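You operate a simulated robot arm through the tools that you are given. There is no shell and no other tool. Be economical: measure what you need, move in short steps, check, and stop when the job is done.

Carry out the task below with a simulated robot arm. There is one attempt and no reset: what you move stays moved.

Task
Take the blue clip from the top of the gauge table and leave it on the right end of the board stack. Stack the can marked "W523" from the top of the filler table on top of the can marked "W702". Put the 25 screw box from the top of the filler table on the back of the white cabinet and the 45 screw box on the top of the prop table. Take the carton that says "clips" from the table marked boxes and leave it on the water cover. Fetch the can with the yellow side and set it on the top of the grey crate by the corner. Take the blue spirit level and leave it on the right end of the board stack. Take the blue spreader on the top of the black tool case and put it away on the top of the primer table. Take the teal spreader and put it on the top of the board stack. Fetch the black pipe sleeve and set it on the top of the grey crate by the cartons. The order is free. Set down upright: can with the yellow side, blue spirit level.

Only the result counts: the job must be done as asked and must still hold three seconds after the hand-in. Knocking over, shifting, dropping, spilling or breaking anything else fails it. A push-on lid holds only when it is set on centred and level and pressed home; a screw cap is set on level and turned clockwise until tight.

Robot
A 7-joint arm with a fingered hand on a trunk, on a base that drives. Base frame: it is fixed to the floor where the robot stands at the start and does not move with it; the origin is under the middle of the robot, x ahead of it, y to its left, z up; the surface under the hand at the start is at about z = 0.8. Units: m, degrees, N and s.
With the tool pointing down near the work surface it reaches from about 0.34 to 0.7 m from the robot's upright axis, wherever it stands. Its first joint turns from -69.0 to 172.0 degrees. Places, roughly: back of the white cabinet (97x26 cm) [-5.32, 3.1, 0.86]; black pipe sleeve (5x5x5 cm) [-4.9, -12.5, 1.6]; blue clip (4x3x3 cm) [0.5, -0.1, 0.8]; blue spirit level (23x3x5 cm) [-6.1, -3.8, 1.1]; blue spreader (12x8x4 cm) [-2.8, -4.9, 0.4]; brown can, grey can, white can [-6.25, 3, 0.75]; can with the yellow side [-6.75, -3.25, 0.5]; carton [-5.75, 0.25, 0.75]; right end of the board stack [-2.2, -3.9, 0.3]; screw box [-7.25, 2.75, 0.75]; teal spreader (10x8x4 cm) [-1.3, -7.3, 0.6]; top of the board stack [-1.2, -4.2, 0.3]; top of the grey crate by the cartons [-5.7, -10.3, 0.6]; top of the grey crate by the corner [-5.8, -3.2, 0.5]; top of the primer table [-5.7, -12.3, 0.7]; top of the prop table [-5.4, 0, 0.7]; water cover [-5.75, 2.75, 0.75]. Payload 3.4 kg.
The TCP is the grasp point between the finger pads, 0.025 m short of the fingertips. In the tool frame z runs along the fingers and y along their closing line. The gripper opens to 0.088 m. The gripper's body begins 0.029 m behind the TCP. The gripper is a hand of 5 fingers: y runs from the thumb to the fingers, the wrist lies at [-0.013, -0.097, -0.162] in the tool frame, and closing takes about 1.5 s.
Orientation is told as [roll, pitch, yaw] about the base's x, y, z axes, in that order, counted from this pose: with the fingers straight down and the wrist toward the robot, the tool's x, y and z point along [0, 1, 0], [1, 0, 0] and [0, 0, -1] of the base frame.

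Tools
- The arm moves only by the tool servo_tool. Its argument "increments" is a list of rows, each a list of 2 entries, a list of its own where there are three numbers: the shift along the base's x, y, z in m, then the turn, a rotation vector about the base's x, y, z in degrees. In form: [[[dx, dy, dz], [rx, ry, rz]], ...]. A call has 1 to 8 rows; each row is the pose to reach, as a shift and turn from the pose commanded when the call began. "claw" is the finger opening in m, from 0 to 0.088, set as the call begins (left out, the last holds). Rows are played at 5 a second. More than 0.05 m and 8.6 degrees between two rows, or a gripper value outside its range, and nothing of the call is played. Where a pose cannot be reached the arm comes as near as it can. A force on the tool above 40 N (or 10 N above the force at the start of the call, whichever is more), or a blocked arm, ends the call early, and 0.2 s more pass. The fingers move at their own pace (about 0.153 m/s each) and stop on an object; they squeeze with about 26 N. The grip force told is the motor's: it shows also when the fingers shut on nothing. Time passes only in rows, and 0.2 s behind the last, so rows that repeat a pose let the fingers close. The reply holds the time, the measured pose of the TCP, the force on the tool along the base axes, the opening and the grip force, in the units named above and with some noise, with the torque about the TCP (base axes, N m) and any sound that the robot's microphone picked up.
- Cameras (640 x 400 px; columns grow to the right, rows downward): "scene" is now at [0.1353, -0.0167, 1.3174]; the picture's right is [-0.18, -0.98, -0.00], its down [-0.60, 0.11, -0.79] and it looks along [0.78, -0.14, -0.61] (base axes); focal length 278 px, centre (320, 200). "wrist" rides on the gripper at [0.059, -0.079, -0.105] in the tool frame; the picture's right is [-0.73, 0.32, -0.61], its down [-0.62, -0.68, 0.38] and it looks along [-0.29, 0.66, 0.70] (tool axes); focal length 234 px, centre (320, 200). There is no depth. A picture from a camera that has moved, and an enlarged one, comes with that camera's place and axes in the base frame and with its lens.
- camera(camera): a new picture of that camera. It takes no simulated time.
- move_column(by): slides the trunk up (or, below 0, down) by that many m; the arm and the scene camera ride with it, the base frame stays. It gives what a move gives, with no picture.
- base_move(legs): drives the robot by 1 to 6 legs, each [ahead, left, turn to the left] in m, m and degrees, along the robot's own axes; the way and the turn of a leg run together, so that a leg with both is an arc; at most 1.5 m and 180 degrees a leg. The arm and the cameras ride along, it lands a little off, and it stops where it bumps. It gives what a move gives.
- grasp_type(shape): the hand has 5 fingers and takes this shape, open, in about a second: jaw (thumb against the fingers, like two jaws); tri (thumb and two fingers); tip (a fingertip pinch); poke (one finger out to press); point (the index stretched); flat (the hand flat); cup (the hand cupped); fist (a fist). The gripper value then closes the fingers along that shape, each until it touches; the sizes above hold for jaw. It gives what a move gives, with no picture.
- aim_head(pan, tilt): turns the head with the scene camera to pan (to the left, within 86 degrees either way) and tilt (down, from -29 to 69), counted from straight ahead of the robot. It gives what a move gives.
- close_up(camera, box): a new picture of the part [left, top, right, bottom] of that camera's present view, enlarged. It takes no simulated time.
- sign_off(): hands the job in; it is judged then, once.

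Work in short steps. Places have to be worked out from the pictures, the camera data and where the tool is seen: move nearer, look again, correct. Check each grasp and each placing, and mend what went wrong. You have 525 turns and 300 pictures in all, those below and enlarged ones among them. Open the gripper and draw the arm clear of the work before you hand the job in, unless the task says otherwise; then end with one line.

The tools are called after "Call:" as a command line: name --argument value ..., lists and objects as JSON in quotes. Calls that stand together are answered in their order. servo_tool: Moves the arm, as the interface text tells. Its arguments: {"type":"object","properties":{"increments":{"type":"array","items":{"type":"array"}},"claw":{"type":"number"}},"required":["increments"]} The other tools are called the same way: move_column (by) slides the trunk up or down; grasp_type (shape) gives the hand a shape; base_move (legs) drives the base; aim_head (pan, tilt) turns the head that bears the scene camera; camera (camera) takes a picture; close_up (camera, box) takes an enlarged picture of a part of a camera's view; sign_off () hands the job in.

At the start:

```text
t: 0.0
tcp_pos: [0.534, -0.1213, 1.0457]
tool_rot: [0.0, 0.0, 0.0]
wrist_force: [1.1, -0.6, -0.1]
wrist_torque: [0.01, -0.03, -0.02]
gripper_width: 0.0875
finger_force: 0.1
shape: jaw
trunk travel left (down, up): [-0.575, 0.365]
robot x, y, heading: [-0.0008, -0.0019, 0.1]
head pan, tilt: [-10.4, 37.4]
```

scene: 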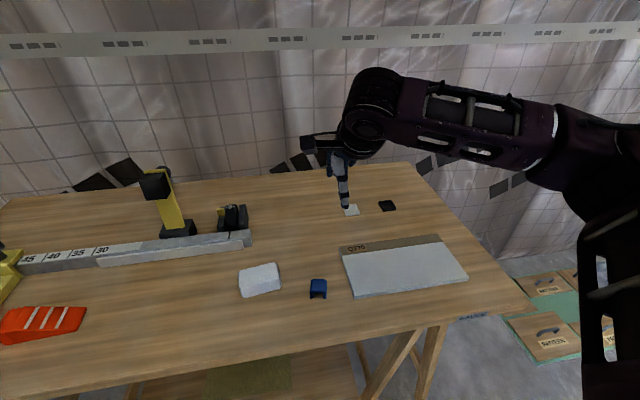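
wrist: 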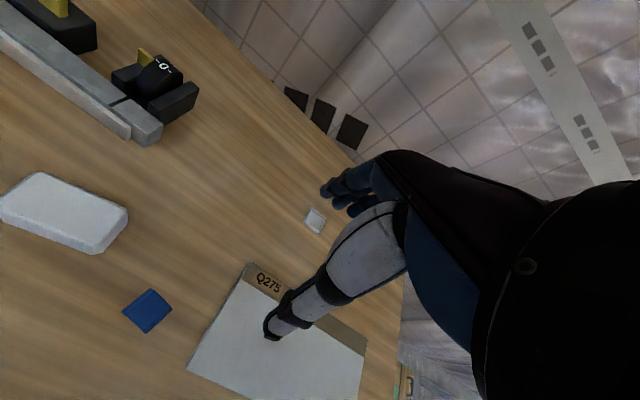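

The blue clip looks to be near [0.48, -0.075, 0.815]. I take an enlarged picture to judge its orientation.

Call:
close_up --camera "scene" --box '[270, 250, 370, 312]'

Call:
close_up --camera "wrist" --box '[100, 270, 200, 332]'

```text
6.40 times, centred on (320, 281) of scene
camera zoom: at [0.1353, -0.0167, 1.3174], right [-0.18, -0.98, 0.0], down [-0.6, 0.11, -0.79], along [0.78, -0.14, -0.61], focal length 1776 px, centre (320, -318)
```

zoom: 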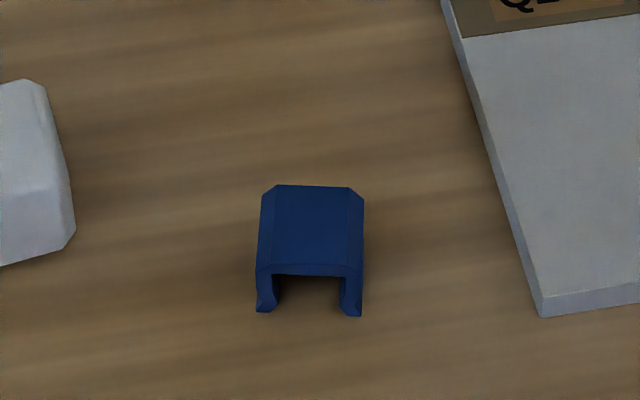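

```text
6.40 times, centred on (150, 301) of wrist
camera zoom: at [0.4553, -0.0635, 1.152], right [0.32, -0.73, 0.61], down [-0.68, -0.62, -0.38], along [0.66, -0.29, -0.7], focal length 1499 px, centre (1408, -446)
```

zoom: 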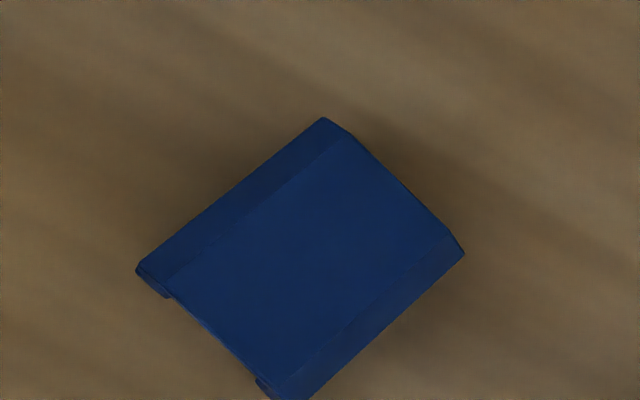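

The clip is a 3 cm channel centred at about [0.477, -0.075], turned about -11°. I move above it and start down.

Call:
servo_tool --increments '[[[-0.03, 0.024, 0], [0, 0, -5]], [[-0.057, 0.047, -0.01], [0, 0, -10]], [[-0.057, 0.047, -0.055], [0, 0, -10]], [[-0.057, 0.047, -0.1], [0, 0, -10]], [[-0.057, 0.047, -0.14], [0, 0, -10]], [[-0.057, 0.047, -0.14], [0, 0, -10]]]' --claw 0.088

Call:
camera --camera "wrist"

Call:
camera --camera "scene"

```text
t: 1.4
tcp_pos: [0.4755, -0.0747, 0.9064]
tool_rot: [0.0, 0.1, -10.0]
wrist_force: [-0.4, 0.6, -0.6]
wrist_torque: [-0.01, -0.04, 0.0]
gripper_width: 0.0878
finger_force: 0.1
shape: jaw
trunk travel left (down, up): [-0.575, 0.365]
robot x, y, heading: [-0.0028, 0.0011, 0.1]
head pan, tilt: [-10.4, 37.4]
```

```text
295 pictures are left
camera wrist: at [0.4072, -0.0027, 1.0117], right [0.19, -0.77, 0.61], down [-0.78, -0.5, -0.38], along [0.6, -0.4, -0.7], focal length 234 px, centre (320, 200)
```

wrist: 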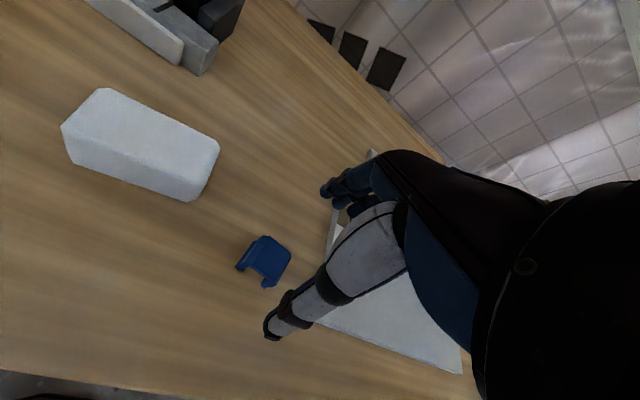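

```text
294 pictures are left
camera scene: at [0.1347, -0.0163, 1.3175], right [-0.18, -0.98, 0.0], down [-0.6, 0.11, -0.8], along [0.78, -0.14, -0.61], focal length 278 px, centre (320, 200)
```

scene: 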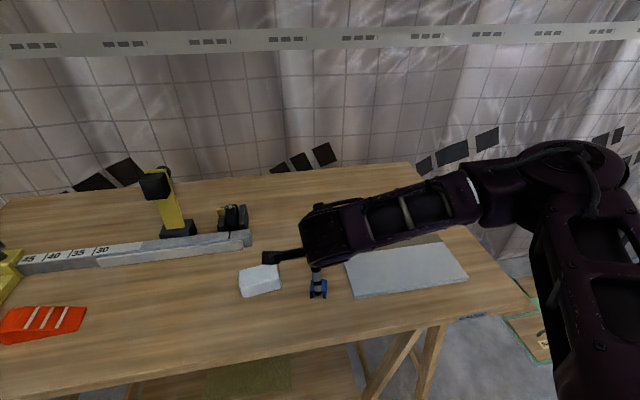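

The projection of the estimated clip place agrees with the wrist picture. I go down to z ≈ 0.832 and close.

Call:
servo_tool --increments '[[[0, 0, -0.04], [0, 0, 0]], [[0.001, 0, -0.075], [0, 0, 0]], [[0.001, 0, -0.075], [0, 0, 0]]]'

Call:
camera --camera "wrist"

```text
t: 2.2
tcp_pos: [0.4764, -0.0747, 0.8295]
tool_rot: [0.1, 0.0, -10.0]
wrist_force: [0.3, 0.8, -0.2]
wrist_torque: [-0.02, 0.01, 0.0]
gripper_width: 0.0878
finger_force: 0.0
shape: jaw
trunk travel left (down, up): [-0.575, 0.365]
robot x, y, heading: [-0.0023, -0.0009, 0.1]
head pan, tilt: [-10.4, 37.4]
```

```text
293 pictures are left
camera wrist: at [0.4096, -0.003, 0.9353], right [0.19, -0.77, 0.61], down [-0.78, -0.5, -0.38], along [0.6, -0.4, -0.7], focal length 234 px, centre (320, 200)
```

wrist: 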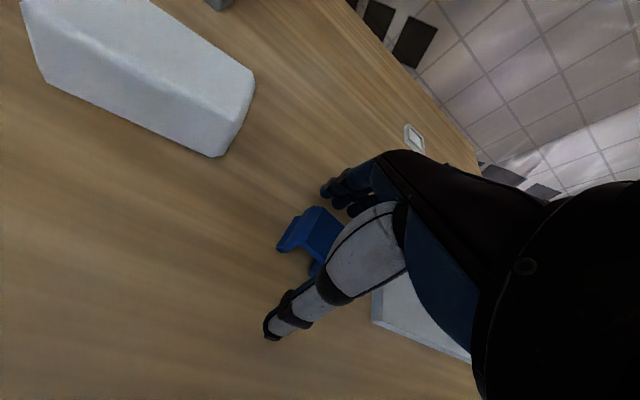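

Clip is between thumb and fingers. I close and wait for the fingers.

Call:
servo_tool --increments '[[[0, 0, 0], [0, 0, 0]], [[0, 0, 0], [0, 0, 0]], [[0, 0, 0], [0, 0, 0]], [[0, 0, 0], [0, 0, 0]], [[0, 0, 0], [0, 0, 0]], [[0, 0, 0], [0, 0, 0]], [[0, 0, 0], [0, 0, 0]], [[0, 0, 0], [0, 0, 0]]]' --claw 0.0

Call:
servo_tool --increments '[[[0, 0, 0.04], [0, 0, 0]], [[0, 0, 0.08], [0, 0, 0]], [[0, 0, 0.12], [0, 0, 0]], [[0, 0, 0.16], [0, 0, 0]]]'

Call:
camera --camera "wrist"

```text
t: 4.0
tcp_pos: [0.4767, -0.0739, 0.8302]
tool_rot: [0.0, 0.0, -10.0]
wrist_force: [-0.7, -1.9, -0.1]
wrist_torque: [0.01, 0.0, -0.02]
gripper_width: 0.0015
finger_force: 19.7
shape: jaw
trunk travel left (down, up): [-0.575, 0.365]
robot x, y, heading: [0.0009, 0.0022, -0.0]
head pan, tilt: [-10.4, 37.4]
```

```text
t: 5.0
tcp_pos: [0.4772, -0.0758, 0.9937]
tool_rot: [0.0, 0.0, -10.0]
wrist_force: [0.1, -0.2, 0.7]
wrist_torque: [0.04, 0.0, 0.0]
gripper_width: 0.0016
finger_force: 20.4
shape: jaw
trunk travel left (down, up): [-0.575, 0.365]
robot x, y, heading: [0.0012, -0.0015, -0.1]
head pan, tilt: [-10.4, 37.4]
```

```text
292 pictures are left
camera wrist: at [0.4096, -0.0031, 1.0993], right [0.19, -0.77, 0.61], down [-0.78, -0.5, -0.38], along [0.6, -0.4, -0.7], focal length 234 px, centre (320, 200)
```

wrist: 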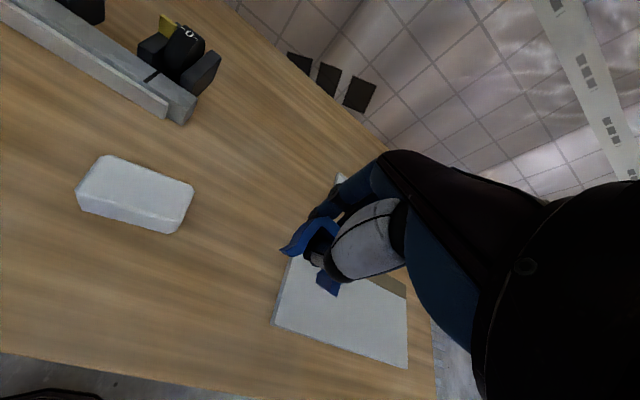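

Call:
close_up --camera "wrist" --box '[250, 190, 378, 310]'

Call:
close_up --camera "scene" --box '[240, 180, 400, 280]'

```text
3.33 times, centred on (314, 250) of wrist
camera zoom: at [0.4096, -0.0031, 1.0993], right [0.19, -0.77, 0.61], down [-0.78, -0.5, -0.38], along [0.6, -0.4, -0.7], focal length 781 px, centre (340, 33)
```

zoom: 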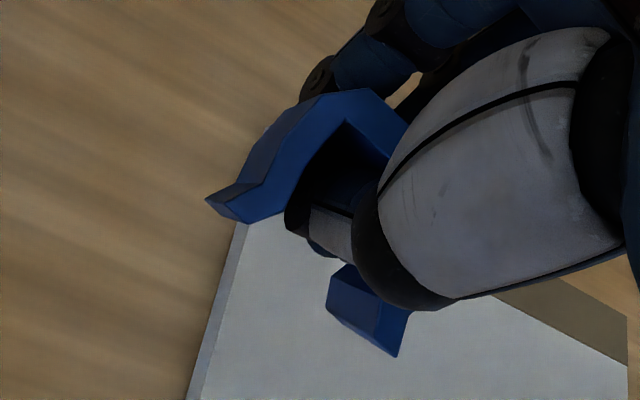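

```text
4.00 times, centred on (320, 230) of scene
camera zoom: at [0.1345, -0.0163, 1.3175], right [-0.18, -0.98, 0.0], down [-0.6, 0.11, -0.8], along [0.78, -0.14, -0.61], focal length 1110 px, centre (320, 80)
```

zoom: 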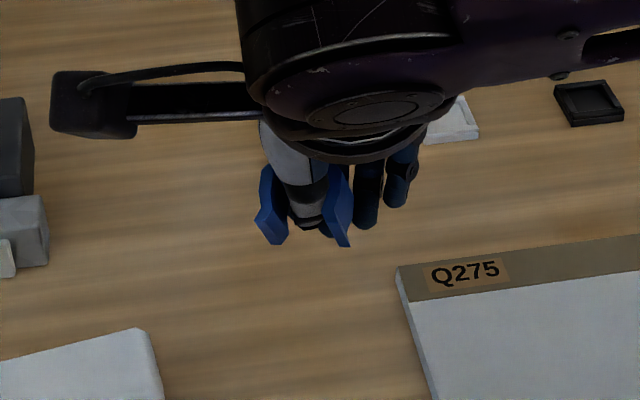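

The clip is pinched firmly by its plate. I look around for the way, first to the right and left.

Call:
aim_head --pan -86 --tilt 15

Call:
camera --camera "scene"

Call:
aim_head --pan 86 --tilt 15

Call:
camera --camera "scene"

```text
t: 6.5
tcp_pos: [0.4768, -0.0737, 0.9915]
tool_rot: [0.0, 0.0, -10.0]
wrist_force: [0.6, -0.3, -0.4]
wrist_torque: [0.03, 0.04, -0.04]
gripper_width: 0.0015
finger_force: 20.0
shape: jaw
trunk travel left (down, up): [-0.575, 0.365]
robot x, y, heading: [0.0004, -0.0034, -0.2]
head pan, tilt: [-85.9, 15.0]
```

```text
289 pictures are left
camera scene: at [0.0567, -0.0942, 1.353], right [-1.0, -0.07, 0.0], down [-0.02, 0.26, -0.97], along [0.07, -0.96, -0.26], focal length 278 px, centre (320, 200)
```

scene: 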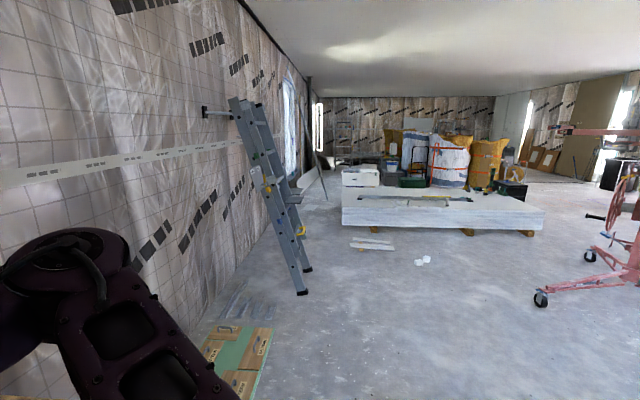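

```text
t: 9.1
tcp_pos: [0.4775, -0.074, 0.9929]
tool_rot: [0.0, 0.1, -10.0]
wrist_force: [0.1, -0.6, -0.5]
wrist_torque: [0.01, 0.01, 0.03]
gripper_width: 0.0015
finger_force: 20.2
shape: jaw
trunk travel left (down, up): [-0.575, 0.365]
robot x, y, heading: [0.0071, 0.0006, 0.1]
head pan, tilt: [85.9, 15.0]
```

```text
288 pictures are left
camera scene: at [0.0567, 0.0921, 1.3531], right [1.0, -0.07, 0.0], down [-0.02, -0.26, -0.97], along [0.07, 0.96, -0.26], focal length 278 px, centre (320, 200)
```

scene: 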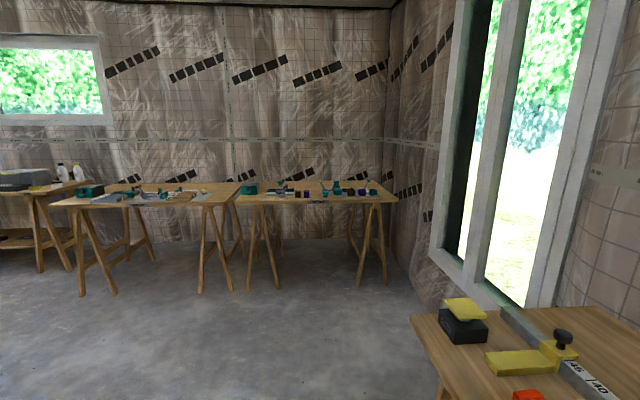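

The board stack spans roughly x -2.6..0, y from -3.6 back. I zoom on the right part of that view to understand obstacles (pink hoist).

Call:
base_move --legs '[[-0.6, 0, 0], [0, 0, -110]]'

Call:
aim_head --pan 0 --tilt 20

Call:
camera --camera "scene"

Call:
aim_head --pan -70 --tilt 15

Call:
camera --camera "scene"

```text
t: 17.1
tcp_pos: [-0.847, -0.4142, 0.9933]
tool_rot: [0.0, 0.0, -121.7]
wrist_force: [0.6, 0.0, -0.1]
wrist_torque: [-0.01, 0.04, 0.01]
gripper_width: 0.0018
finger_force: 20.3
shape: jaw
trunk travel left (down, up): [-0.575, 0.365]
robot x, y, heading: [-0.5989, -0.001, -111.5]
head pan, tilt: [85.9, 15.0]
```

```text
t: 18.7
tcp_pos: [-0.848, -0.4154, 0.9937]
tool_rot: [0.0, 0.1, -121.7]
wrist_force: [0.0, -0.7, 0.0]
wrist_torque: [-0.04, 0.01, 0.0]
gripper_width: 0.0015
finger_force: 19.8
shape: jaw
trunk travel left (down, up): [-0.575, 0.365]
robot x, y, heading: [-0.6, 0.0004, -111.9]
head pan, tilt: [0.0, 20.0]
```

```text
287 pictures are left
camera scene: at [-0.6551, -0.1329, 1.3449], right [-0.93, 0.37, 0.0], down [0.13, 0.32, -0.94], along [-0.35, -0.87, -0.34], focal length 278 px, centre (320, 200)
```

scene: 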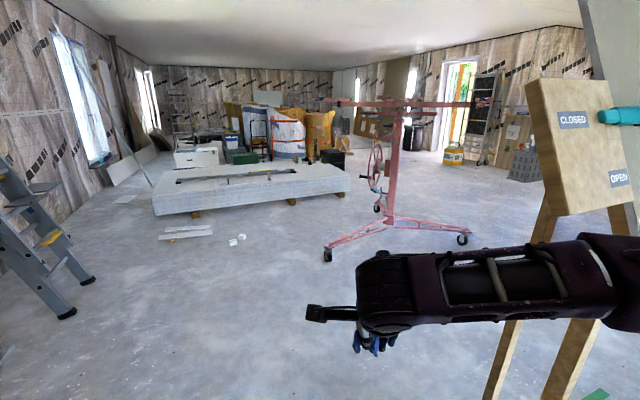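

```text
t: 20.1
tcp_pos: [-0.8474, -0.4147, 0.9917]
tool_rot: [0.0, -0.1, -121.7]
wrist_force: [0.7, -0.3, -0.2]
wrist_torque: [0.01, 0.0, -0.02]
gripper_width: 0.0014
finger_force: 20.2
shape: jaw
trunk travel left (down, up): [-0.575, 0.365]
robot x, y, heading: [-0.6026, -0.0038, -111.6]
head pan, tilt: [-70.0, 15.0]
```

```text
286 pictures are left
camera scene: at [-0.7141, -0.0437, 1.353], right [0.03, 1.0, 0.0], down [0.26, -0.01, -0.97], along [-0.97, 0.03, -0.26], focal length 278 px, centre (320, 200)
```

scene: 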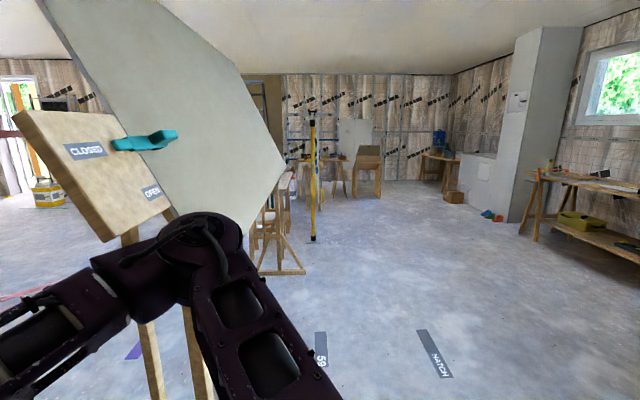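

The hoist stands with wheels near (-1.5,-2.06), (-2.86,-1.85), (-2.56,-2.89); the way to the stack passes left of it. I drive a part of the way with a turn.

Call:
base_move --legs '[[0, 0, 14], [1.4, 0, 0]]'

Call:
aim_head --pan -20 --tilt 25

Call:
camera --camera "scene"

```text
t: 28.1
tcp_pos: [-0.9353, -1.8718, 0.9935]
tool_rot: [0.0, 0.0, -107.9]
wrist_force: [-0.2, -0.7, -0.3]
wrist_torque: [0.01, 0.04, -0.01]
gripper_width: 0.0017
finger_force: 19.6
shape: jaw
trunk travel left (down, up): [-0.575, 0.365]
robot x, y, heading: [-0.7939, -1.4107, -97.9]
head pan, tilt: [-70.0, 15.0]
```

```text
t: 29.3
tcp_pos: [-0.9338, -1.8712, 0.9925]
tool_rot: [0.0, 0.0, -107.9]
wrist_force: [-1.2, -0.3, -0.7]
wrist_torque: [-0.02, -0.01, 0.0]
gripper_width: 0.0019
finger_force: 20.4
shape: jaw
trunk travel left (down, up): [-0.575, 0.365]
robot x, y, heading: [-0.7954, -1.4079, -98.0]
head pan, tilt: [-20.0, 25.0]
```

```text
285 pictures are left
camera scene: at [-0.8459, -1.541, 1.3368], right [-0.88, 0.47, 0.0], down [0.2, 0.37, -0.91], along [-0.42, -0.8, -0.42], focal length 278 px, centre (320, 200)
```

scene: 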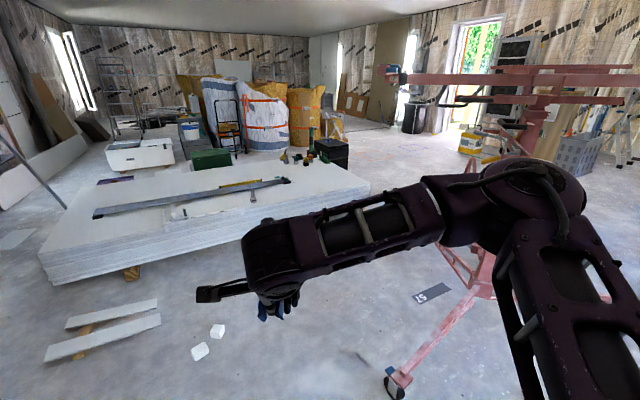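

The cradle end of the hoist hangs near (-1.72,-2.64) at z≈1.34, so I keep to the stack side of it. I lower the trunk and drive round by (-1.05,-2.35) and (-1.45,-3.1).

Call:
move_column --by -0.4

Call:
base_move --legs '[[0.966, -0.122, 0], [0.798, -0.292, 0]]'

Call:
camera --camera "scene"

```text
t: 33.1
tcp_pos: [-0.934, -1.8716, 0.5924]
tool_rot: [0.0, 0.0, -107.9]
wrist_force: [-0.5, 0.3, 0.3]
wrist_torque: [0.01, -0.02, -0.03]
gripper_width: 0.0015
finger_force: 19.5
shape: jaw
trunk travel left (down, up): [-0.175, 0.765]
robot x, y, heading: [-0.7971, -1.4077, -98.0]
head pan, tilt: [-20.0, 25.0]
```

```text
t: 42.3
tcp_pos: [-1.6152, -3.557, 0.5931]
tool_rot: [0.0, 0.1, -108.4]
wrist_force: [-0.2, 0.2, -0.7]
wrist_torque: [0.01, -0.01, 0.0]
gripper_width: 0.0012
finger_force: 19.7
shape: jaw
trunk travel left (down, up): [-0.175, 0.765]
robot x, y, heading: [-1.4718, -3.0955, -98.5]
head pan, tilt: [-20.0, 25.0]
```

```text
284 pictures are left
camera scene: at [-1.5233, -3.2275, 0.9368], right [-0.88, 0.48, 0.0], down [0.2, 0.37, -0.91], along [-0.43, -0.8, -0.42], focal length 278 px, centre (320, 200)
```

scene: 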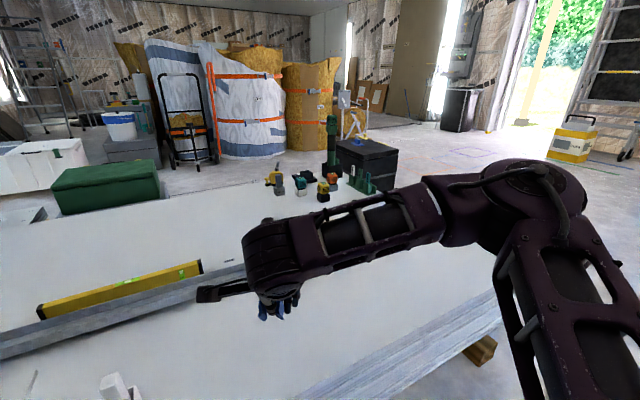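

Now the last stretch to about (-1.95,-3.2), then look at the right end.

Call:
base_move --legs '[[0.16, -0.46, 0]]'

Call:
aim_head --pan 0 --tilt 40

Call:
camera --camera "scene"

```text
t: 45.2
tcp_pos: [-2.0937, -3.6511, 0.5928]
tool_rot: [0.1, 0.1, -108.4]
wrist_force: [0.7, 0.7, 0.5]
wrist_torque: [0.0, -0.03, 0.0]
gripper_width: 0.0015
finger_force: 20.4
shape: jaw
trunk travel left (down, up): [-0.175, 0.765]
robot x, y, heading: [-1.9528, -3.1872, -98.2]
head pan, tilt: [-20.0, 25.0]
```

```text
t: 46.0
tcp_pos: [-2.0956, -3.6496, 0.5931]
tool_rot: [0.0, 0.1, -108.4]
wrist_force: [-0.2, 0.4, -0.2]
wrist_torque: [0.05, 0.01, 0.02]
gripper_width: 0.0014
finger_force: 19.7
shape: jaw
trunk travel left (down, up): [-0.175, 0.765]
robot x, y, heading: [-1.9481, -3.1883, -98.4]
head pan, tilt: [0.0, 40.0]
```

```text
283 pictures are left
camera scene: at [-1.9714, -3.3234, 0.9135], right [-0.99, 0.15, 0.0], down [0.09, 0.64, -0.77], along [-0.11, -0.76, -0.64], focal length 278 px, centre (320, 200)
```

scene: 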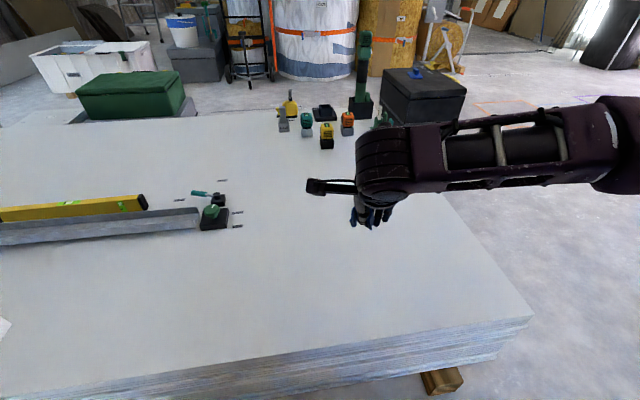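

The clip is to go at about [-2.18,-3.83]. I lower the trunk and move the tool over there.

Call:
move_column --by -0.12

Call:
servo_tool --increments '[[[-0.02, -0.045, 0], [0, 0, 0]], [[-0.045, -0.09, 0], [0, 0, 0]], [[-0.065, -0.135, 0], [0, 0, 0]], [[-0.085, -0.18, 0], [0, 0, 0]], [[-0.085, -0.18, -0.04], [0, 0, 0]], [[-0.085, -0.18, -0.08], [0, 0, 0]], [[-0.085, -0.18, -0.08], [0, 0, 0]]]'

Call:
close_up --camera "scene" --box '[240, 150, 560, 350]'

Call:
camera --camera "wrist"

```text
t: 47.5
tcp_pos: [-2.096, -3.6506, 0.4733]
tool_rot: [-0.1, -0.1, -108.4]
wrist_force: [-0.6, 0.2, -0.3]
wrist_torque: [0.02, 0.01, -0.02]
gripper_width: 0.0014
finger_force: 20.0
shape: jaw
trunk travel left (down, up): [-0.055, 0.885]
robot x, y, heading: [-1.9541, -3.1877, -98.5]
head pan, tilt: [0.0, 40.0]
```

```text
refused: row 2 steps farther than a row can; nothing moved
```

```text
2.00 times, centred on (400, 250) of scene
camera zoom: at [-1.9713, -3.3233, 0.7935], right [-0.99, 0.15, 0.0], down [0.09, 0.64, -0.77], along [-0.11, -0.76, -0.64], focal length 555 px, centre (160, 100)
```

zoom: 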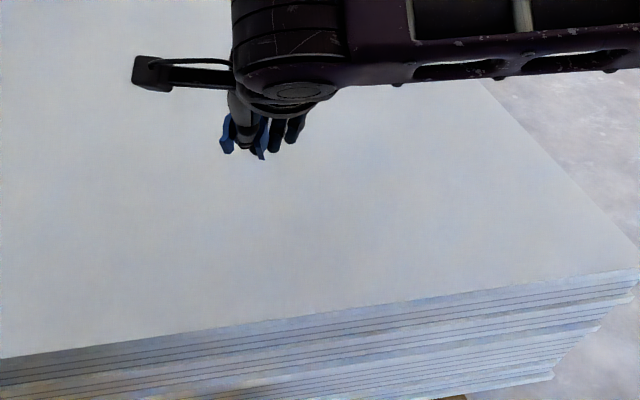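

```text
281 pictures are left
camera wrist: at [-2.0133, -3.5942, 0.5787], right [-0.79, -0.08, 0.61], down [-0.38, 0.84, -0.38], along [-0.48, -0.53, -0.7], focal length 234 px, centre (320, 200)
```

wrist: 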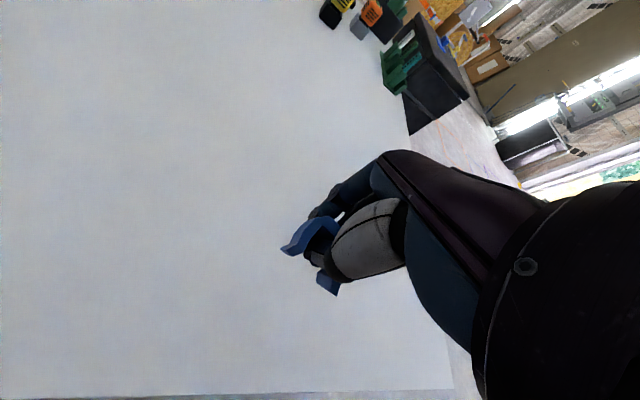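

I shorten the rows and go to the target.

Call:
servo_tool --increments '[[[-0.018, -0.036, 0], [0, 0, 0]], [[-0.036, -0.072, 0], [0, 0, 0]], [[-0.054, -0.108, 0], [0, 0, 0]], [[-0.07, -0.144, 0], [0, 0, 0]], [[-0.085, -0.18, 0], [0, 0, 0]], [[-0.085, -0.18, -0.04], [0, 0, 0]], [[-0.085, -0.18, -0.09], [0, 0, 0]], [[-0.085, -0.18, -0.115], [0, 0, 0]]]'

Call:
close_up --camera "scene" --box '[280, 150, 440, 250]'

```text
t: 49.3
tcp_pos: [-2.182, -3.8305, 0.3587]
tool_rot: [0.0, -0.1, -108.5]
wrist_force: [0.2, -0.5, 0.0]
wrist_torque: [-0.02, -0.01, 0.0]
gripper_width: 0.0014
finger_force: 20.1
shape: jaw
trunk travel left (down, up): [-0.055, 0.885]
robot x, y, heading: [-1.9537, -3.188, -98.3]
head pan, tilt: [0.0, 40.0]
```

```text
4.00 times, centred on (360, 200) of scene
camera zoom: at [-1.9713, -3.3233, 0.7935], right [-0.99, 0.15, 0.0], down [0.09, 0.64, -0.77], along [-0.11, -0.76, -0.64], focal length 1110 px, centre (160, 200)
```

zoom: 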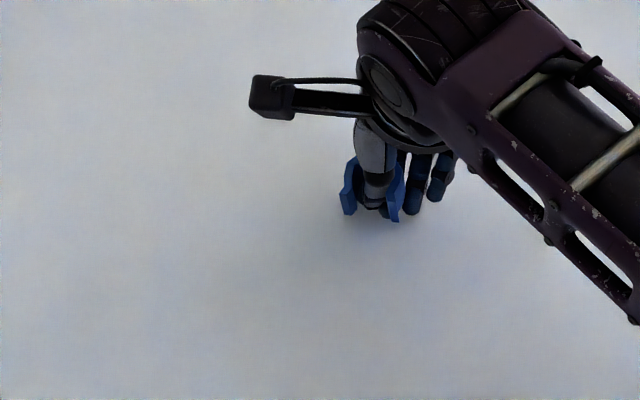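

I lower slowly until contact shows.

Call:
servo_tool --increments '[[[0, 0, -0.01], [0, 0, 0]], [[0, 0, -0.018], [0, 0, 0]], [[0, 0, -0.024], [0, 0, 0]]]'

Call:
close_up --camera "scene" --box '[310, 170, 420, 239]'

```text
t: 50.0
tcp_pos: [-2.1822, -3.8345, 0.3539]
tool_rot: [0.4, -1.6, -108.7]
wrist_force: [-1.8, 1.6, 18.4]
wrist_torque: [-0.09, -0.02, 0.03]
gripper_width: 0.0021
finger_force: 19.3
shape: jaw
trunk travel left (down, up): [-0.055, 0.885]
robot x, y, heading: [-1.9482, -3.1882, -98.3]
head pan, tilt: [0.0, 40.0]
stopped in row 3: the force on the tool passed its limit at 45 N (the readings are from after the stop); the commanded pose is now the measured one
```

```text
5.80 times, centred on (365, 204) of scene
camera zoom: at [-1.971, -3.3211, 0.794], right [-0.99, 0.15, 0.0], down [0.09, 0.63, -0.77], along [-0.11, -0.76, -0.64], focal length 1609 px, centre (59, 174)
```

zoom: 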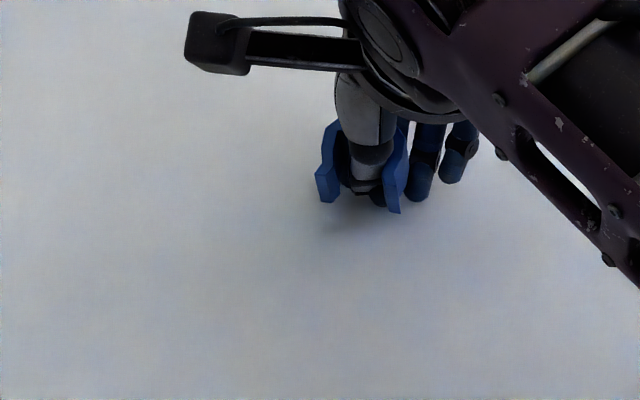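

Contact at z≈0.35. I ease up 3 mm and open.

Call:
servo_tool --increments '[[[0, 0, 0.004], [-0.4, 1.6, 0]], [[0, 0, 0.004], [-0.4, 1.6, 0]], [[0, 0, 0.004], [-0.4, 1.6, 0]], [[0, 0, 0.004], [-0.4, 1.6, 0]]]' --claw 0.04

Call:
servo_tool --increments '[[[0, 0, 0], [0, 0, 0]], [[0, 0, 0], [0, 0, 0]], [[0, 0, 0], [0, 0, 0]]]' --claw 0.07

Call:
close_up --camera "scene" --box '[310, 170, 420, 239]'

Call:
camera --camera "wrist"

```text
t: 51.0
tcp_pos: [-2.1837, -3.8344, 0.3545]
tool_rot: [-1.0, -2.1, -108.4]
wrist_force: [-0.8, -2.4, 15.7]
wrist_torque: [-0.04, -0.07, -0.03]
gripper_width: 0.0352
finger_force: 0.1
shape: jaw
trunk travel left (down, up): [-0.055, 0.885]
robot x, y, heading: [-1.9496, -3.1877, -98.2]
head pan, tilt: [0.0, 40.0]
```

```text
t: 51.8
tcp_pos: [-2.1843, -3.8338, 0.3569]
tool_rot: [-1.0, -2.3, -108.5]
wrist_force: [-2.3, -8.1, 25.9]
wrist_torque: [0.32, -0.23, -0.03]
gripper_width: 0.0566
finger_force: 0.0
shape: jaw
trunk travel left (down, up): [-0.055, 0.885]
robot x, y, heading: [-1.9462, -3.19, -98.8]
head pan, tilt: [0.0, 40.0]
```

```text
5.80 times, centred on (365, 204) of scene
camera zoom: at [-1.9707, -3.3209, 0.7941], right [-0.99, 0.15, 0.0], down [0.09, 0.63, -0.77], along [-0.11, -0.76, -0.64], focal length 1609 px, centre (59, 174)
```

zoom: 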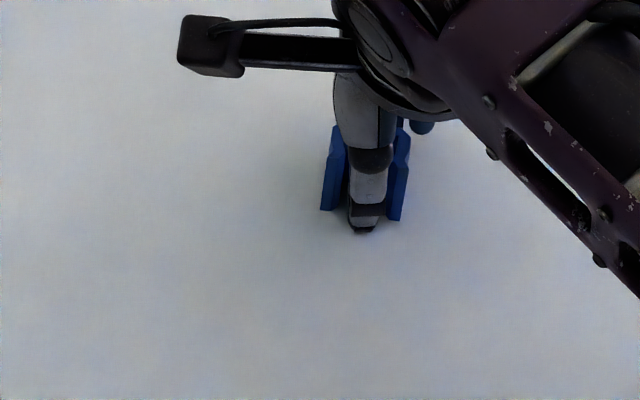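

```text
277 pictures are left
camera wrist: at [-2.0986, -3.7744, 0.4584], right [-0.77, -0.06, 0.63], down [-0.39, 0.83, -0.4], along [-0.5, -0.55, -0.66], focal length 234 px, centre (320, 200)
```

wrist: 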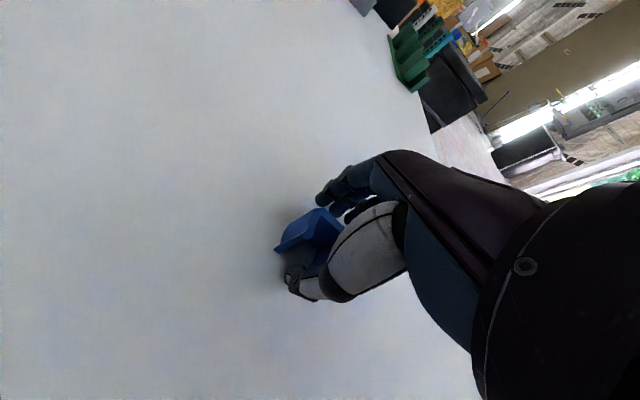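

Clip stands on its end. I rise straight up and open fully.

Call:
servo_tool --increments '[[[0, 0, 0.01], [0, 0, 0]], [[0, 0, 0.02], [0, 0, 0]], [[0, 0, 0.05], [0, 0, 0]], [[0, 0, 0.1], [0, 0, 0]], [[0, 0, 0.15], [0, 0, 0]]]' --claw 0.088

Call:
camera --camera "scene"

```text
t: 53.0
tcp_pos: [-2.1831, -3.8354, 0.5026]
tool_rot: [-1.1, -1.8, -108.6]
wrist_force: [0.4, -0.5, 0.0]
wrist_torque: [-0.02, 0.01, 0.0]
gripper_width: 0.0878
finger_force: 0.0
shape: jaw
trunk travel left (down, up): [-0.055, 0.885]
robot x, y, heading: [-1.9481, -3.1905, -98.5]
head pan, tilt: [0.0, 40.0]
```

```text
276 pictures are left
camera scene: at [-1.9716, -3.3235, 0.7934], right [-0.99, 0.15, 0.0], down [0.1, 0.64, -0.77], along [-0.11, -0.76, -0.64], focal length 278 px, centre (320, 200)
```

scene: 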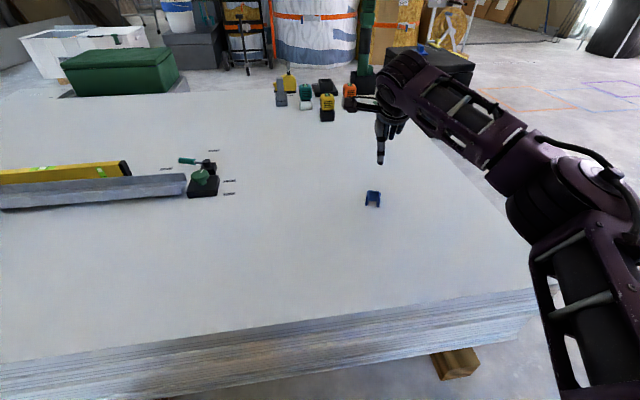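

Clip is placed. Now I look to the right, at the hoist wheel and the gap past the stack corner.

Call:
aim_head --pan -75 --tilt 30

Call:
camera --camera "scene"

```text
t: 54.4
tcp_pos: [-2.1813, -3.8344, 0.5023]
tool_rot: [-1.1, -1.8, -108.6]
wrist_force: [0.1, -0.2, -0.3]
wrist_torque: [0.01, 0.01, -0.01]
gripper_width: 0.0877
finger_force: 0.1
shape: jaw
trunk travel left (down, up): [-0.055, 0.885]
robot x, y, heading: [-1.9507, -3.19, -98.5]
head pan, tilt: [-75.0, 30.0]
```

```text
275 pictures are left
camera scene: at [-2.0489, -3.2496, 0.8088], right [-0.11, 0.99, 0.0], down [0.5, 0.06, -0.87], along [-0.86, -0.1, -0.5], focal length 278 px, centre (320, 200)
```

scene: 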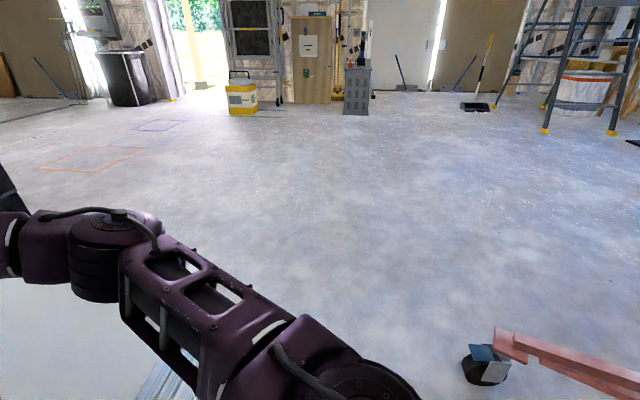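

I want to know the base's footprint before going through a 0.64 m gap; I look straight down.

Call:
aim_head --pan -86 --tilt 69

Call:
camera --camera "scene"

Call:
aim_head --pan 40 --tilt 69

Call:
camera --camera "scene"

```text
t: 55.5
tcp_pos: [-2.1811, -3.8347, 0.5029]
tool_rot: [-1.2, -1.9, -108.5]
wrist_force: [-0.3, 0.4, 0.8]
wrist_torque: [-0.01, -0.02, 0.01]
gripper_width: 0.0879
finger_force: 0.1
shape: jaw
trunk travel left (down, up): [-0.055, 0.885]
robot x, y, heading: [-1.9478, -3.1884, -98.6]
head pan, tilt: [-85.9, 68.8]
```

```text
274 pictures are left
camera scene: at [-2.0148, -3.235, 0.7574], right [0.08, 1.0, 0.0], down [0.93, -0.07, -0.36], along [-0.36, 0.03, -0.93], focal length 278 px, centre (320, 200)
```

scene: 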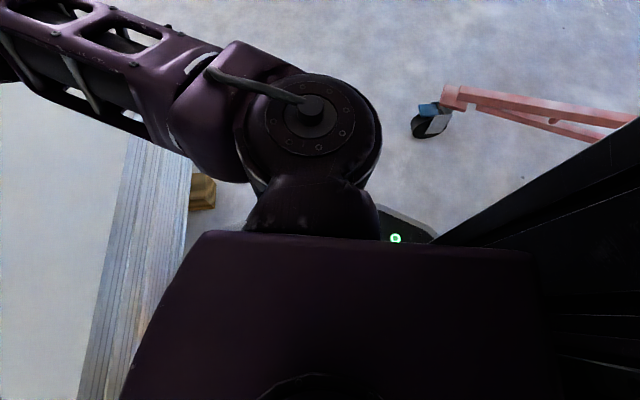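

```text
t: 57.5
tcp_pos: [-2.1817, -3.8349, 0.5024]
tool_rot: [-1.1, -1.9, -108.5]
wrist_force: [0.2, -0.6, 0.4]
wrist_torque: [0.02, -0.03, -0.02]
gripper_width: 0.0878
finger_force: 0.0
shape: jaw
trunk travel left (down, up): [-0.055, 0.885]
robot x, y, heading: [-1.9518, -3.1924, -98.5]
head pan, tilt: [40.0, 68.8]
```

```text
273 pictures are left
camera scene: at [-1.9298, -3.287, 0.7574], right [-0.85, -0.52, 0.0], down [-0.49, 0.79, -0.36], along [0.19, -0.31, -0.93], focal length 278 px, centre (320, 200)
```

scene: 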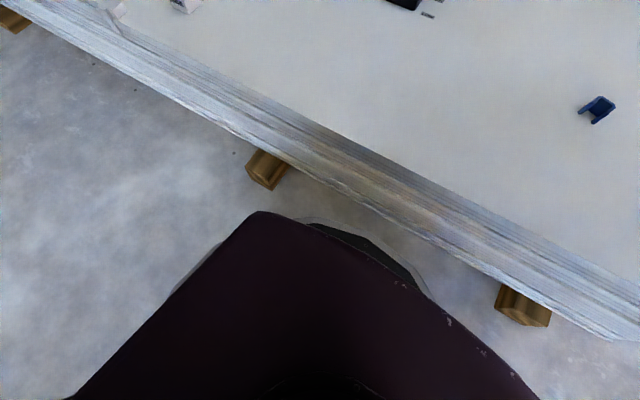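

The base is round with radius about 0.28, too tight for that 0.6 m gap. I go back the way I came and around the north of the hoist.

Call:
servo_tool --increments '[[[0.02, 0.04, 0.02], [0, 0, 0]], [[0.04, 0.08, 0.05], [0, 0, 0]], [[0.06, 0.12, 0.09], [0, 0, 0]], [[0.08, 0.16, 0.12], [0, 0, 0]], [[0.09, 0.19, 0.15], [0, 0, 0]]]'

Call:
base_move --legs '[[-0.163, 0.481, 0], [-0.801, 0.285, 0], [-0.89, -0.027, 0], [0, 0, -80]]'

Call:
aim_head --pan 0 --tilt 20

Call:
camera --camera "scene"

```text
refused: row 2 steps farther than a row can; nothing moved
```

```text
t: 72.4
tcp_pos: [-1.6141, -1.3338, 0.5024]
tool_rot: [-1.1, -1.9, 170.3]
wrist_force: [1.0, 0.6, 0.8]
wrist_torque: [0.0, -0.01, 0.01]
gripper_width: 0.088
finger_force: 0.0
shape: jaw
trunk travel left (down, up): [-0.055, 0.885]
robot x, y, heading: [-0.9376, -1.4619, -179.8]
head pan, tilt: [40.0, 68.8]
```

```text
t: 73.5
tcp_pos: [-1.6143, -1.3337, 0.5033]
tool_rot: [-1.1, -1.8, 170.2]
wrist_force: [-0.3, 0.4, 0.3]
wrist_torque: [0.03, -0.01, 0.02]
gripper_width: 0.0877
finger_force: 0.0
shape: jaw
trunk travel left (down, up): [-0.055, 0.885]
robot x, y, heading: [-0.9399, -1.4645, -179.6]
head pan, tilt: [0.0, 20.0]
```

```text
272 pictures are left
camera scene: at [-1.0841, -1.4641, 0.8248], right [0.0, 1.0, 0.0], down [0.34, 0.0, -0.94], along [-0.94, 0.0, -0.34], focal length 278 px, centre (320, 200)
```

scene: 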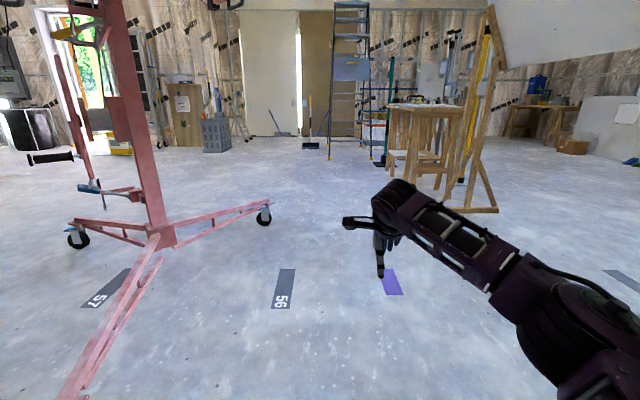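

Free way along y≈-1.2. I tuck the arm a bit and drive west, then turn south.

Call:
servo_tool --increments '[[[0.04, 0, 0.02], [0, 0, 0]], [[0.08, 0, 0.04], [0, 0, 0]], [[0.12, 0, 0.06], [0, 0, 0]], [[0.16, 0, 0.08], [0, 0, 0]]]'

Call:
base_move --legs '[[1.35, -0.22, 0], [1.35, 0, 0], [0, 0, 90], [1.4, 0, 0]]'

Call:
aim_head --pan 15 --tilt 20

Call:
camera --camera "scene"

```text
t: 74.5
tcp_pos: [-1.4543, -1.332, 0.5822]
tool_rot: [-1.1, -1.9, 170.1]
wrist_force: [0.1, 0.0, 0.2]
wrist_torque: [0.01, -0.02, -0.03]
gripper_width: 0.0877
finger_force: 0.0
shape: jaw
trunk travel left (down, up): [-0.055, 0.885]
robot x, y, heading: [-0.9397, -1.4623, -179.8]
head pan, tilt: [0.0, 20.0]
```

```text
t: 98.1
tcp_pos: [-3.7794, -3.1278, 0.5823]
tool_rot: [-1.1, -1.9, -100.3]
wrist_force: [-0.3, 0.7, -0.8]
wrist_torque: [0.02, 0.0, 0.01]
gripper_width: 0.0878
finger_force: 0.0
shape: jaw
trunk travel left (down, up): [-0.055, 0.885]
robot x, y, heading: [-3.6469, -2.6164, -90.2]
head pan, tilt: [0.0, 20.0]
```

```text
t: 98.9
tcp_pos: [-3.7796, -3.1276, 0.5825]
tool_rot: [-1.1, -1.9, -100.1]
wrist_force: [0.3, 0.0, -0.4]
wrist_torque: [-0.03, 0.0, 0.04]
gripper_width: 0.0878
finger_force: 0.1
shape: jaw
trunk travel left (down, up): [-0.055, 0.885]
robot x, y, heading: [-3.6465, -2.6121, -89.9]
head pan, tilt: [15.0, 20.0]
```

```text
271 pictures are left
camera scene: at [-3.6225, -2.7554, 0.8249], right [-0.97, -0.26, 0.0], down [-0.09, 0.33, -0.94], along [0.24, -0.91, -0.34], focal length 278 px, centre (320, 200)
```

scene: 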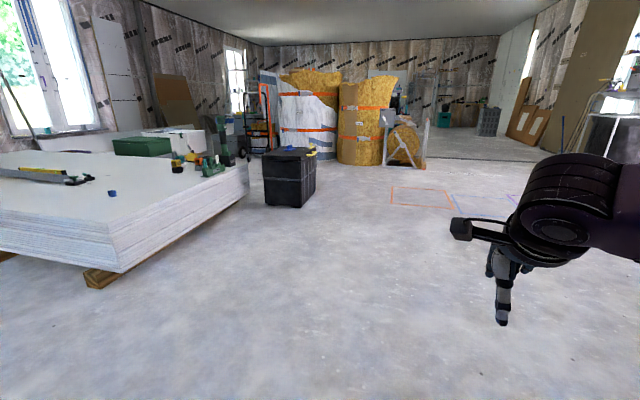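

The case stands near (-2.75,-4.9). I drive to about (-3.22,-4.55) and turn to face it.

Call:
base_move --legs '[[0.97, 0.215, 0], [0.97, 0.2, 0], [0, 0, 45]]'

Call:
aim_head --pan 5 --tilt 35

Call:
camera --camera "scene"

```text
t: 110.8
tcp_pos: [-2.9219, -4.9851, 0.5818]
tool_rot: [-1.1, -1.9, -53.6]
wrist_force: [-0.7, 0.1, 0.4]
wrist_torque: [-0.02, 0.01, -0.01]
gripper_width: 0.0878
finger_force: 0.1
shape: jaw
trunk travel left (down, up): [-0.055, 0.885]
robot x, y, heading: [-3.2014, -4.5371, -43.3]
head pan, tilt: [15.0, 20.0]
```

```text
t: 111.6
tcp_pos: [-2.9218, -4.9848, 0.5817]
tool_rot: [-1.1, -1.9, -53.7]
wrist_force: [0.6, 0.0, 0.5]
wrist_torque: [-0.02, 0.01, 0.01]
gripper_width: 0.0879
finger_force: 0.1
shape: jaw
trunk travel left (down, up): [-0.055, 0.885]
robot x, y, heading: [-3.2009, -4.5361, -43.4]
head pan, tilt: [5.0, 35.0]
```

```text
270 pictures are left
camera scene: at [-3.0976, -4.6259, 0.8011], right [-0.62, -0.78, 0.0], down [-0.45, 0.36, -0.82], along [0.64, -0.51, -0.57], focal length 278 px, centre (320, 200)
```

scene: 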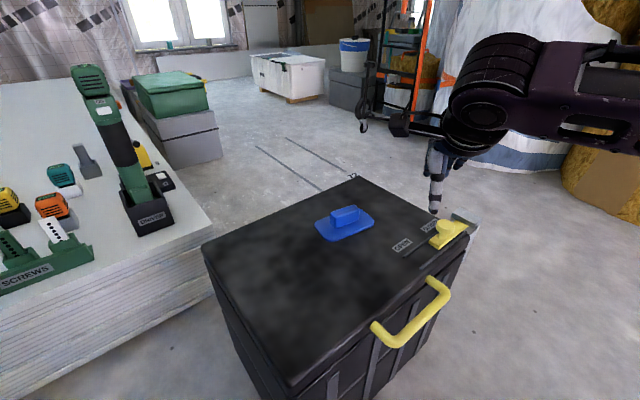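

I zoom on the spreader to get its place and handle direction.

Call:
close_up --camera "scene" --box '[280, 180, 408, 260]'

```text
5.00 times, centred on (344, 220) of scene
camera zoom: at [-3.0976, -4.6259, 0.8011], right [-0.62, -0.78, 0.0], down [-0.45, 0.36, -0.82], along [0.64, -0.51, -0.57], focal length 1388 px, centre (200, 100)
```

zoom: 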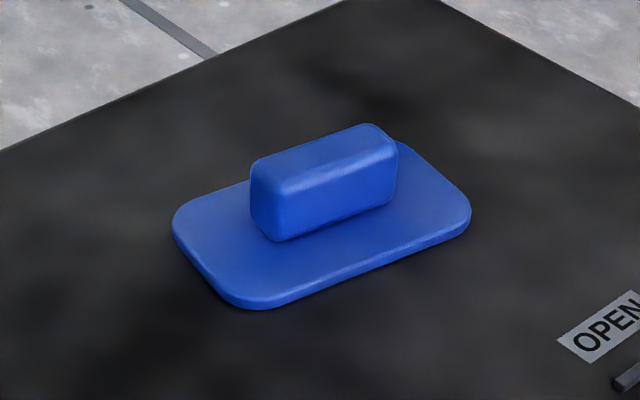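

The handle runs roughly along y at about (-2.76,-4.965). I turn the tool to yaw ≈ -8 and go above it.

Call:
servo_tool --increments '[[[0.027, 0.003, 0.01], [0, 0, 7.6]], [[0.054, 0.007, 0.01], [0, 0, 15.2]], [[0.081, 0.01, 0.01], [0, 0, 22.8]], [[0.108, 0.013, 0.01], [0, 0, 30.4]], [[0.135, 0.017, 0.01], [0, 0, 38]], [[0.162, 0.02, 0.01], [0, 0, 45.6]], [[0.162, 0.02, 0.01], [0, 0, 45.6]]]'

Call:
servo_tool --increments '[[[0, 0, -0.02], [1.3, 1.7, 0]], [[0, 0, -0.04], [1.3, 1.7, 0]], [[0, 0, -0.05], [1.3, 1.7, 0]]]'

Call:
camera --camera "wrist"

Call:
camera --camera "scene"

```text
t: 113.2
tcp_pos: [-2.7601, -4.9642, 0.5915]
tool_rot: [-1.0, -2.0, -8.0]
wrist_force: [0.4, 0.4, 0.0]
wrist_torque: [0.0, 0.03, 0.02]
gripper_width: 0.0876
finger_force: 0.1
shape: jaw
trunk travel left (down, up): [-0.055, 0.885]
robot x, y, heading: [-3.2021, -4.5313, -43.5]
head pan, tilt: [5.0, 35.0]
```

```text
t: 114.0
tcp_pos: [-2.76, -4.9663, 0.5426]
tool_rot: [0.0, 0.0, -7.9]
wrist_force: [-0.2, -0.5, 0.4]
wrist_torque: [-0.01, 0.03, -0.04]
gripper_width: 0.0879
finger_force: 0.0
shape: jaw
trunk travel left (down, up): [-0.055, 0.885]
robot x, y, heading: [-3.2056, -4.5398, -43.3]
head pan, tilt: [5.0, 35.0]
```

```text
268 pictures are left
camera wrist: at [-2.8295, -4.8974, 0.6482], right [0.22, -0.76, 0.61], down [-0.76, -0.52, -0.38], along [0.61, -0.38, -0.7], focal length 234 px, centre (320, 200)
```

wrist: 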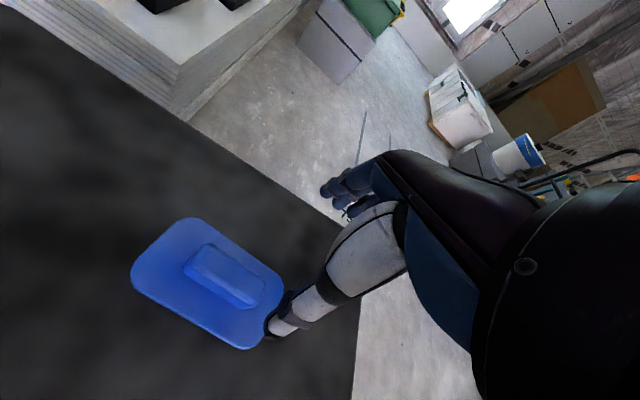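

```text
267 pictures are left
camera scene: at [-3.0976, -4.6259, 0.8011], right [-0.62, -0.78, 0.0], down [-0.45, 0.36, -0.82], along [0.64, -0.51, -0.57], focal length 278 px, centre (320, 200)
```

scene: 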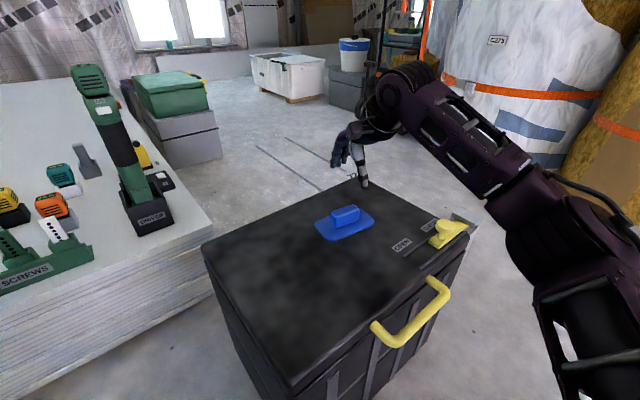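

Both views intersect best at about (-2.78,-4.94) with handle top z≈0.465. I shift there and look again.

Call:
servo_tool --increments '[[[-0.02, 0.026, 0], [0, 0, 0]], [[-0.02, 0.026, -0.02], [0, 0, 0]]]'

Call:
camera --camera "wrist"

Call:
close_up --camera "scene" --box '[280, 140, 440, 240]'

```text
t: 114.6
tcp_pos: [-2.782, -4.9411, 0.5231]
tool_rot: [0.0, 0.0, -8.0]
wrist_force: [0.1, -0.2, 0.5]
wrist_torque: [-0.02, 0.01, 0.01]
gripper_width: 0.0879
finger_force: 0.1
shape: jaw
trunk travel left (down, up): [-0.055, 0.885]
robot x, y, heading: [-3.2011, -4.5352, -43.5]
head pan, tilt: [5.0, 35.0]
```

```text
266 pictures are left
camera wrist: at [-2.8503, -4.8716, 0.6286], right [0.22, -0.76, 0.61], down [-0.76, -0.52, -0.38], along [0.61, -0.38, -0.7], focal length 234 px, centre (320, 200)
```

wrist: 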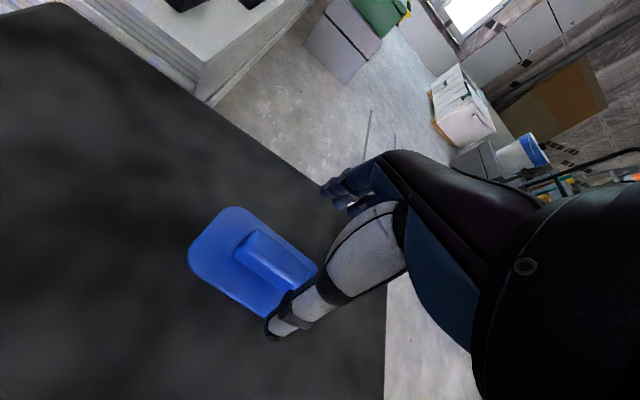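

```text
4.00 times, centred on (360, 190) of scene
camera zoom: at [-3.0977, -4.6258, 0.8011], right [-0.62, -0.78, 0.0], down [-0.45, 0.36, -0.82], along [0.64, -0.51, -0.57], focal length 1110 px, centre (160, 240)
```

zoom: 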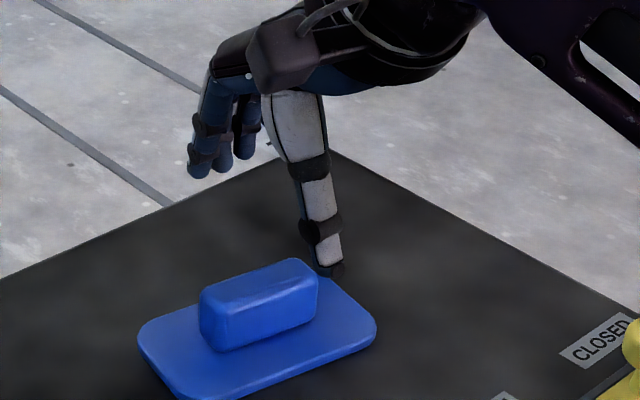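

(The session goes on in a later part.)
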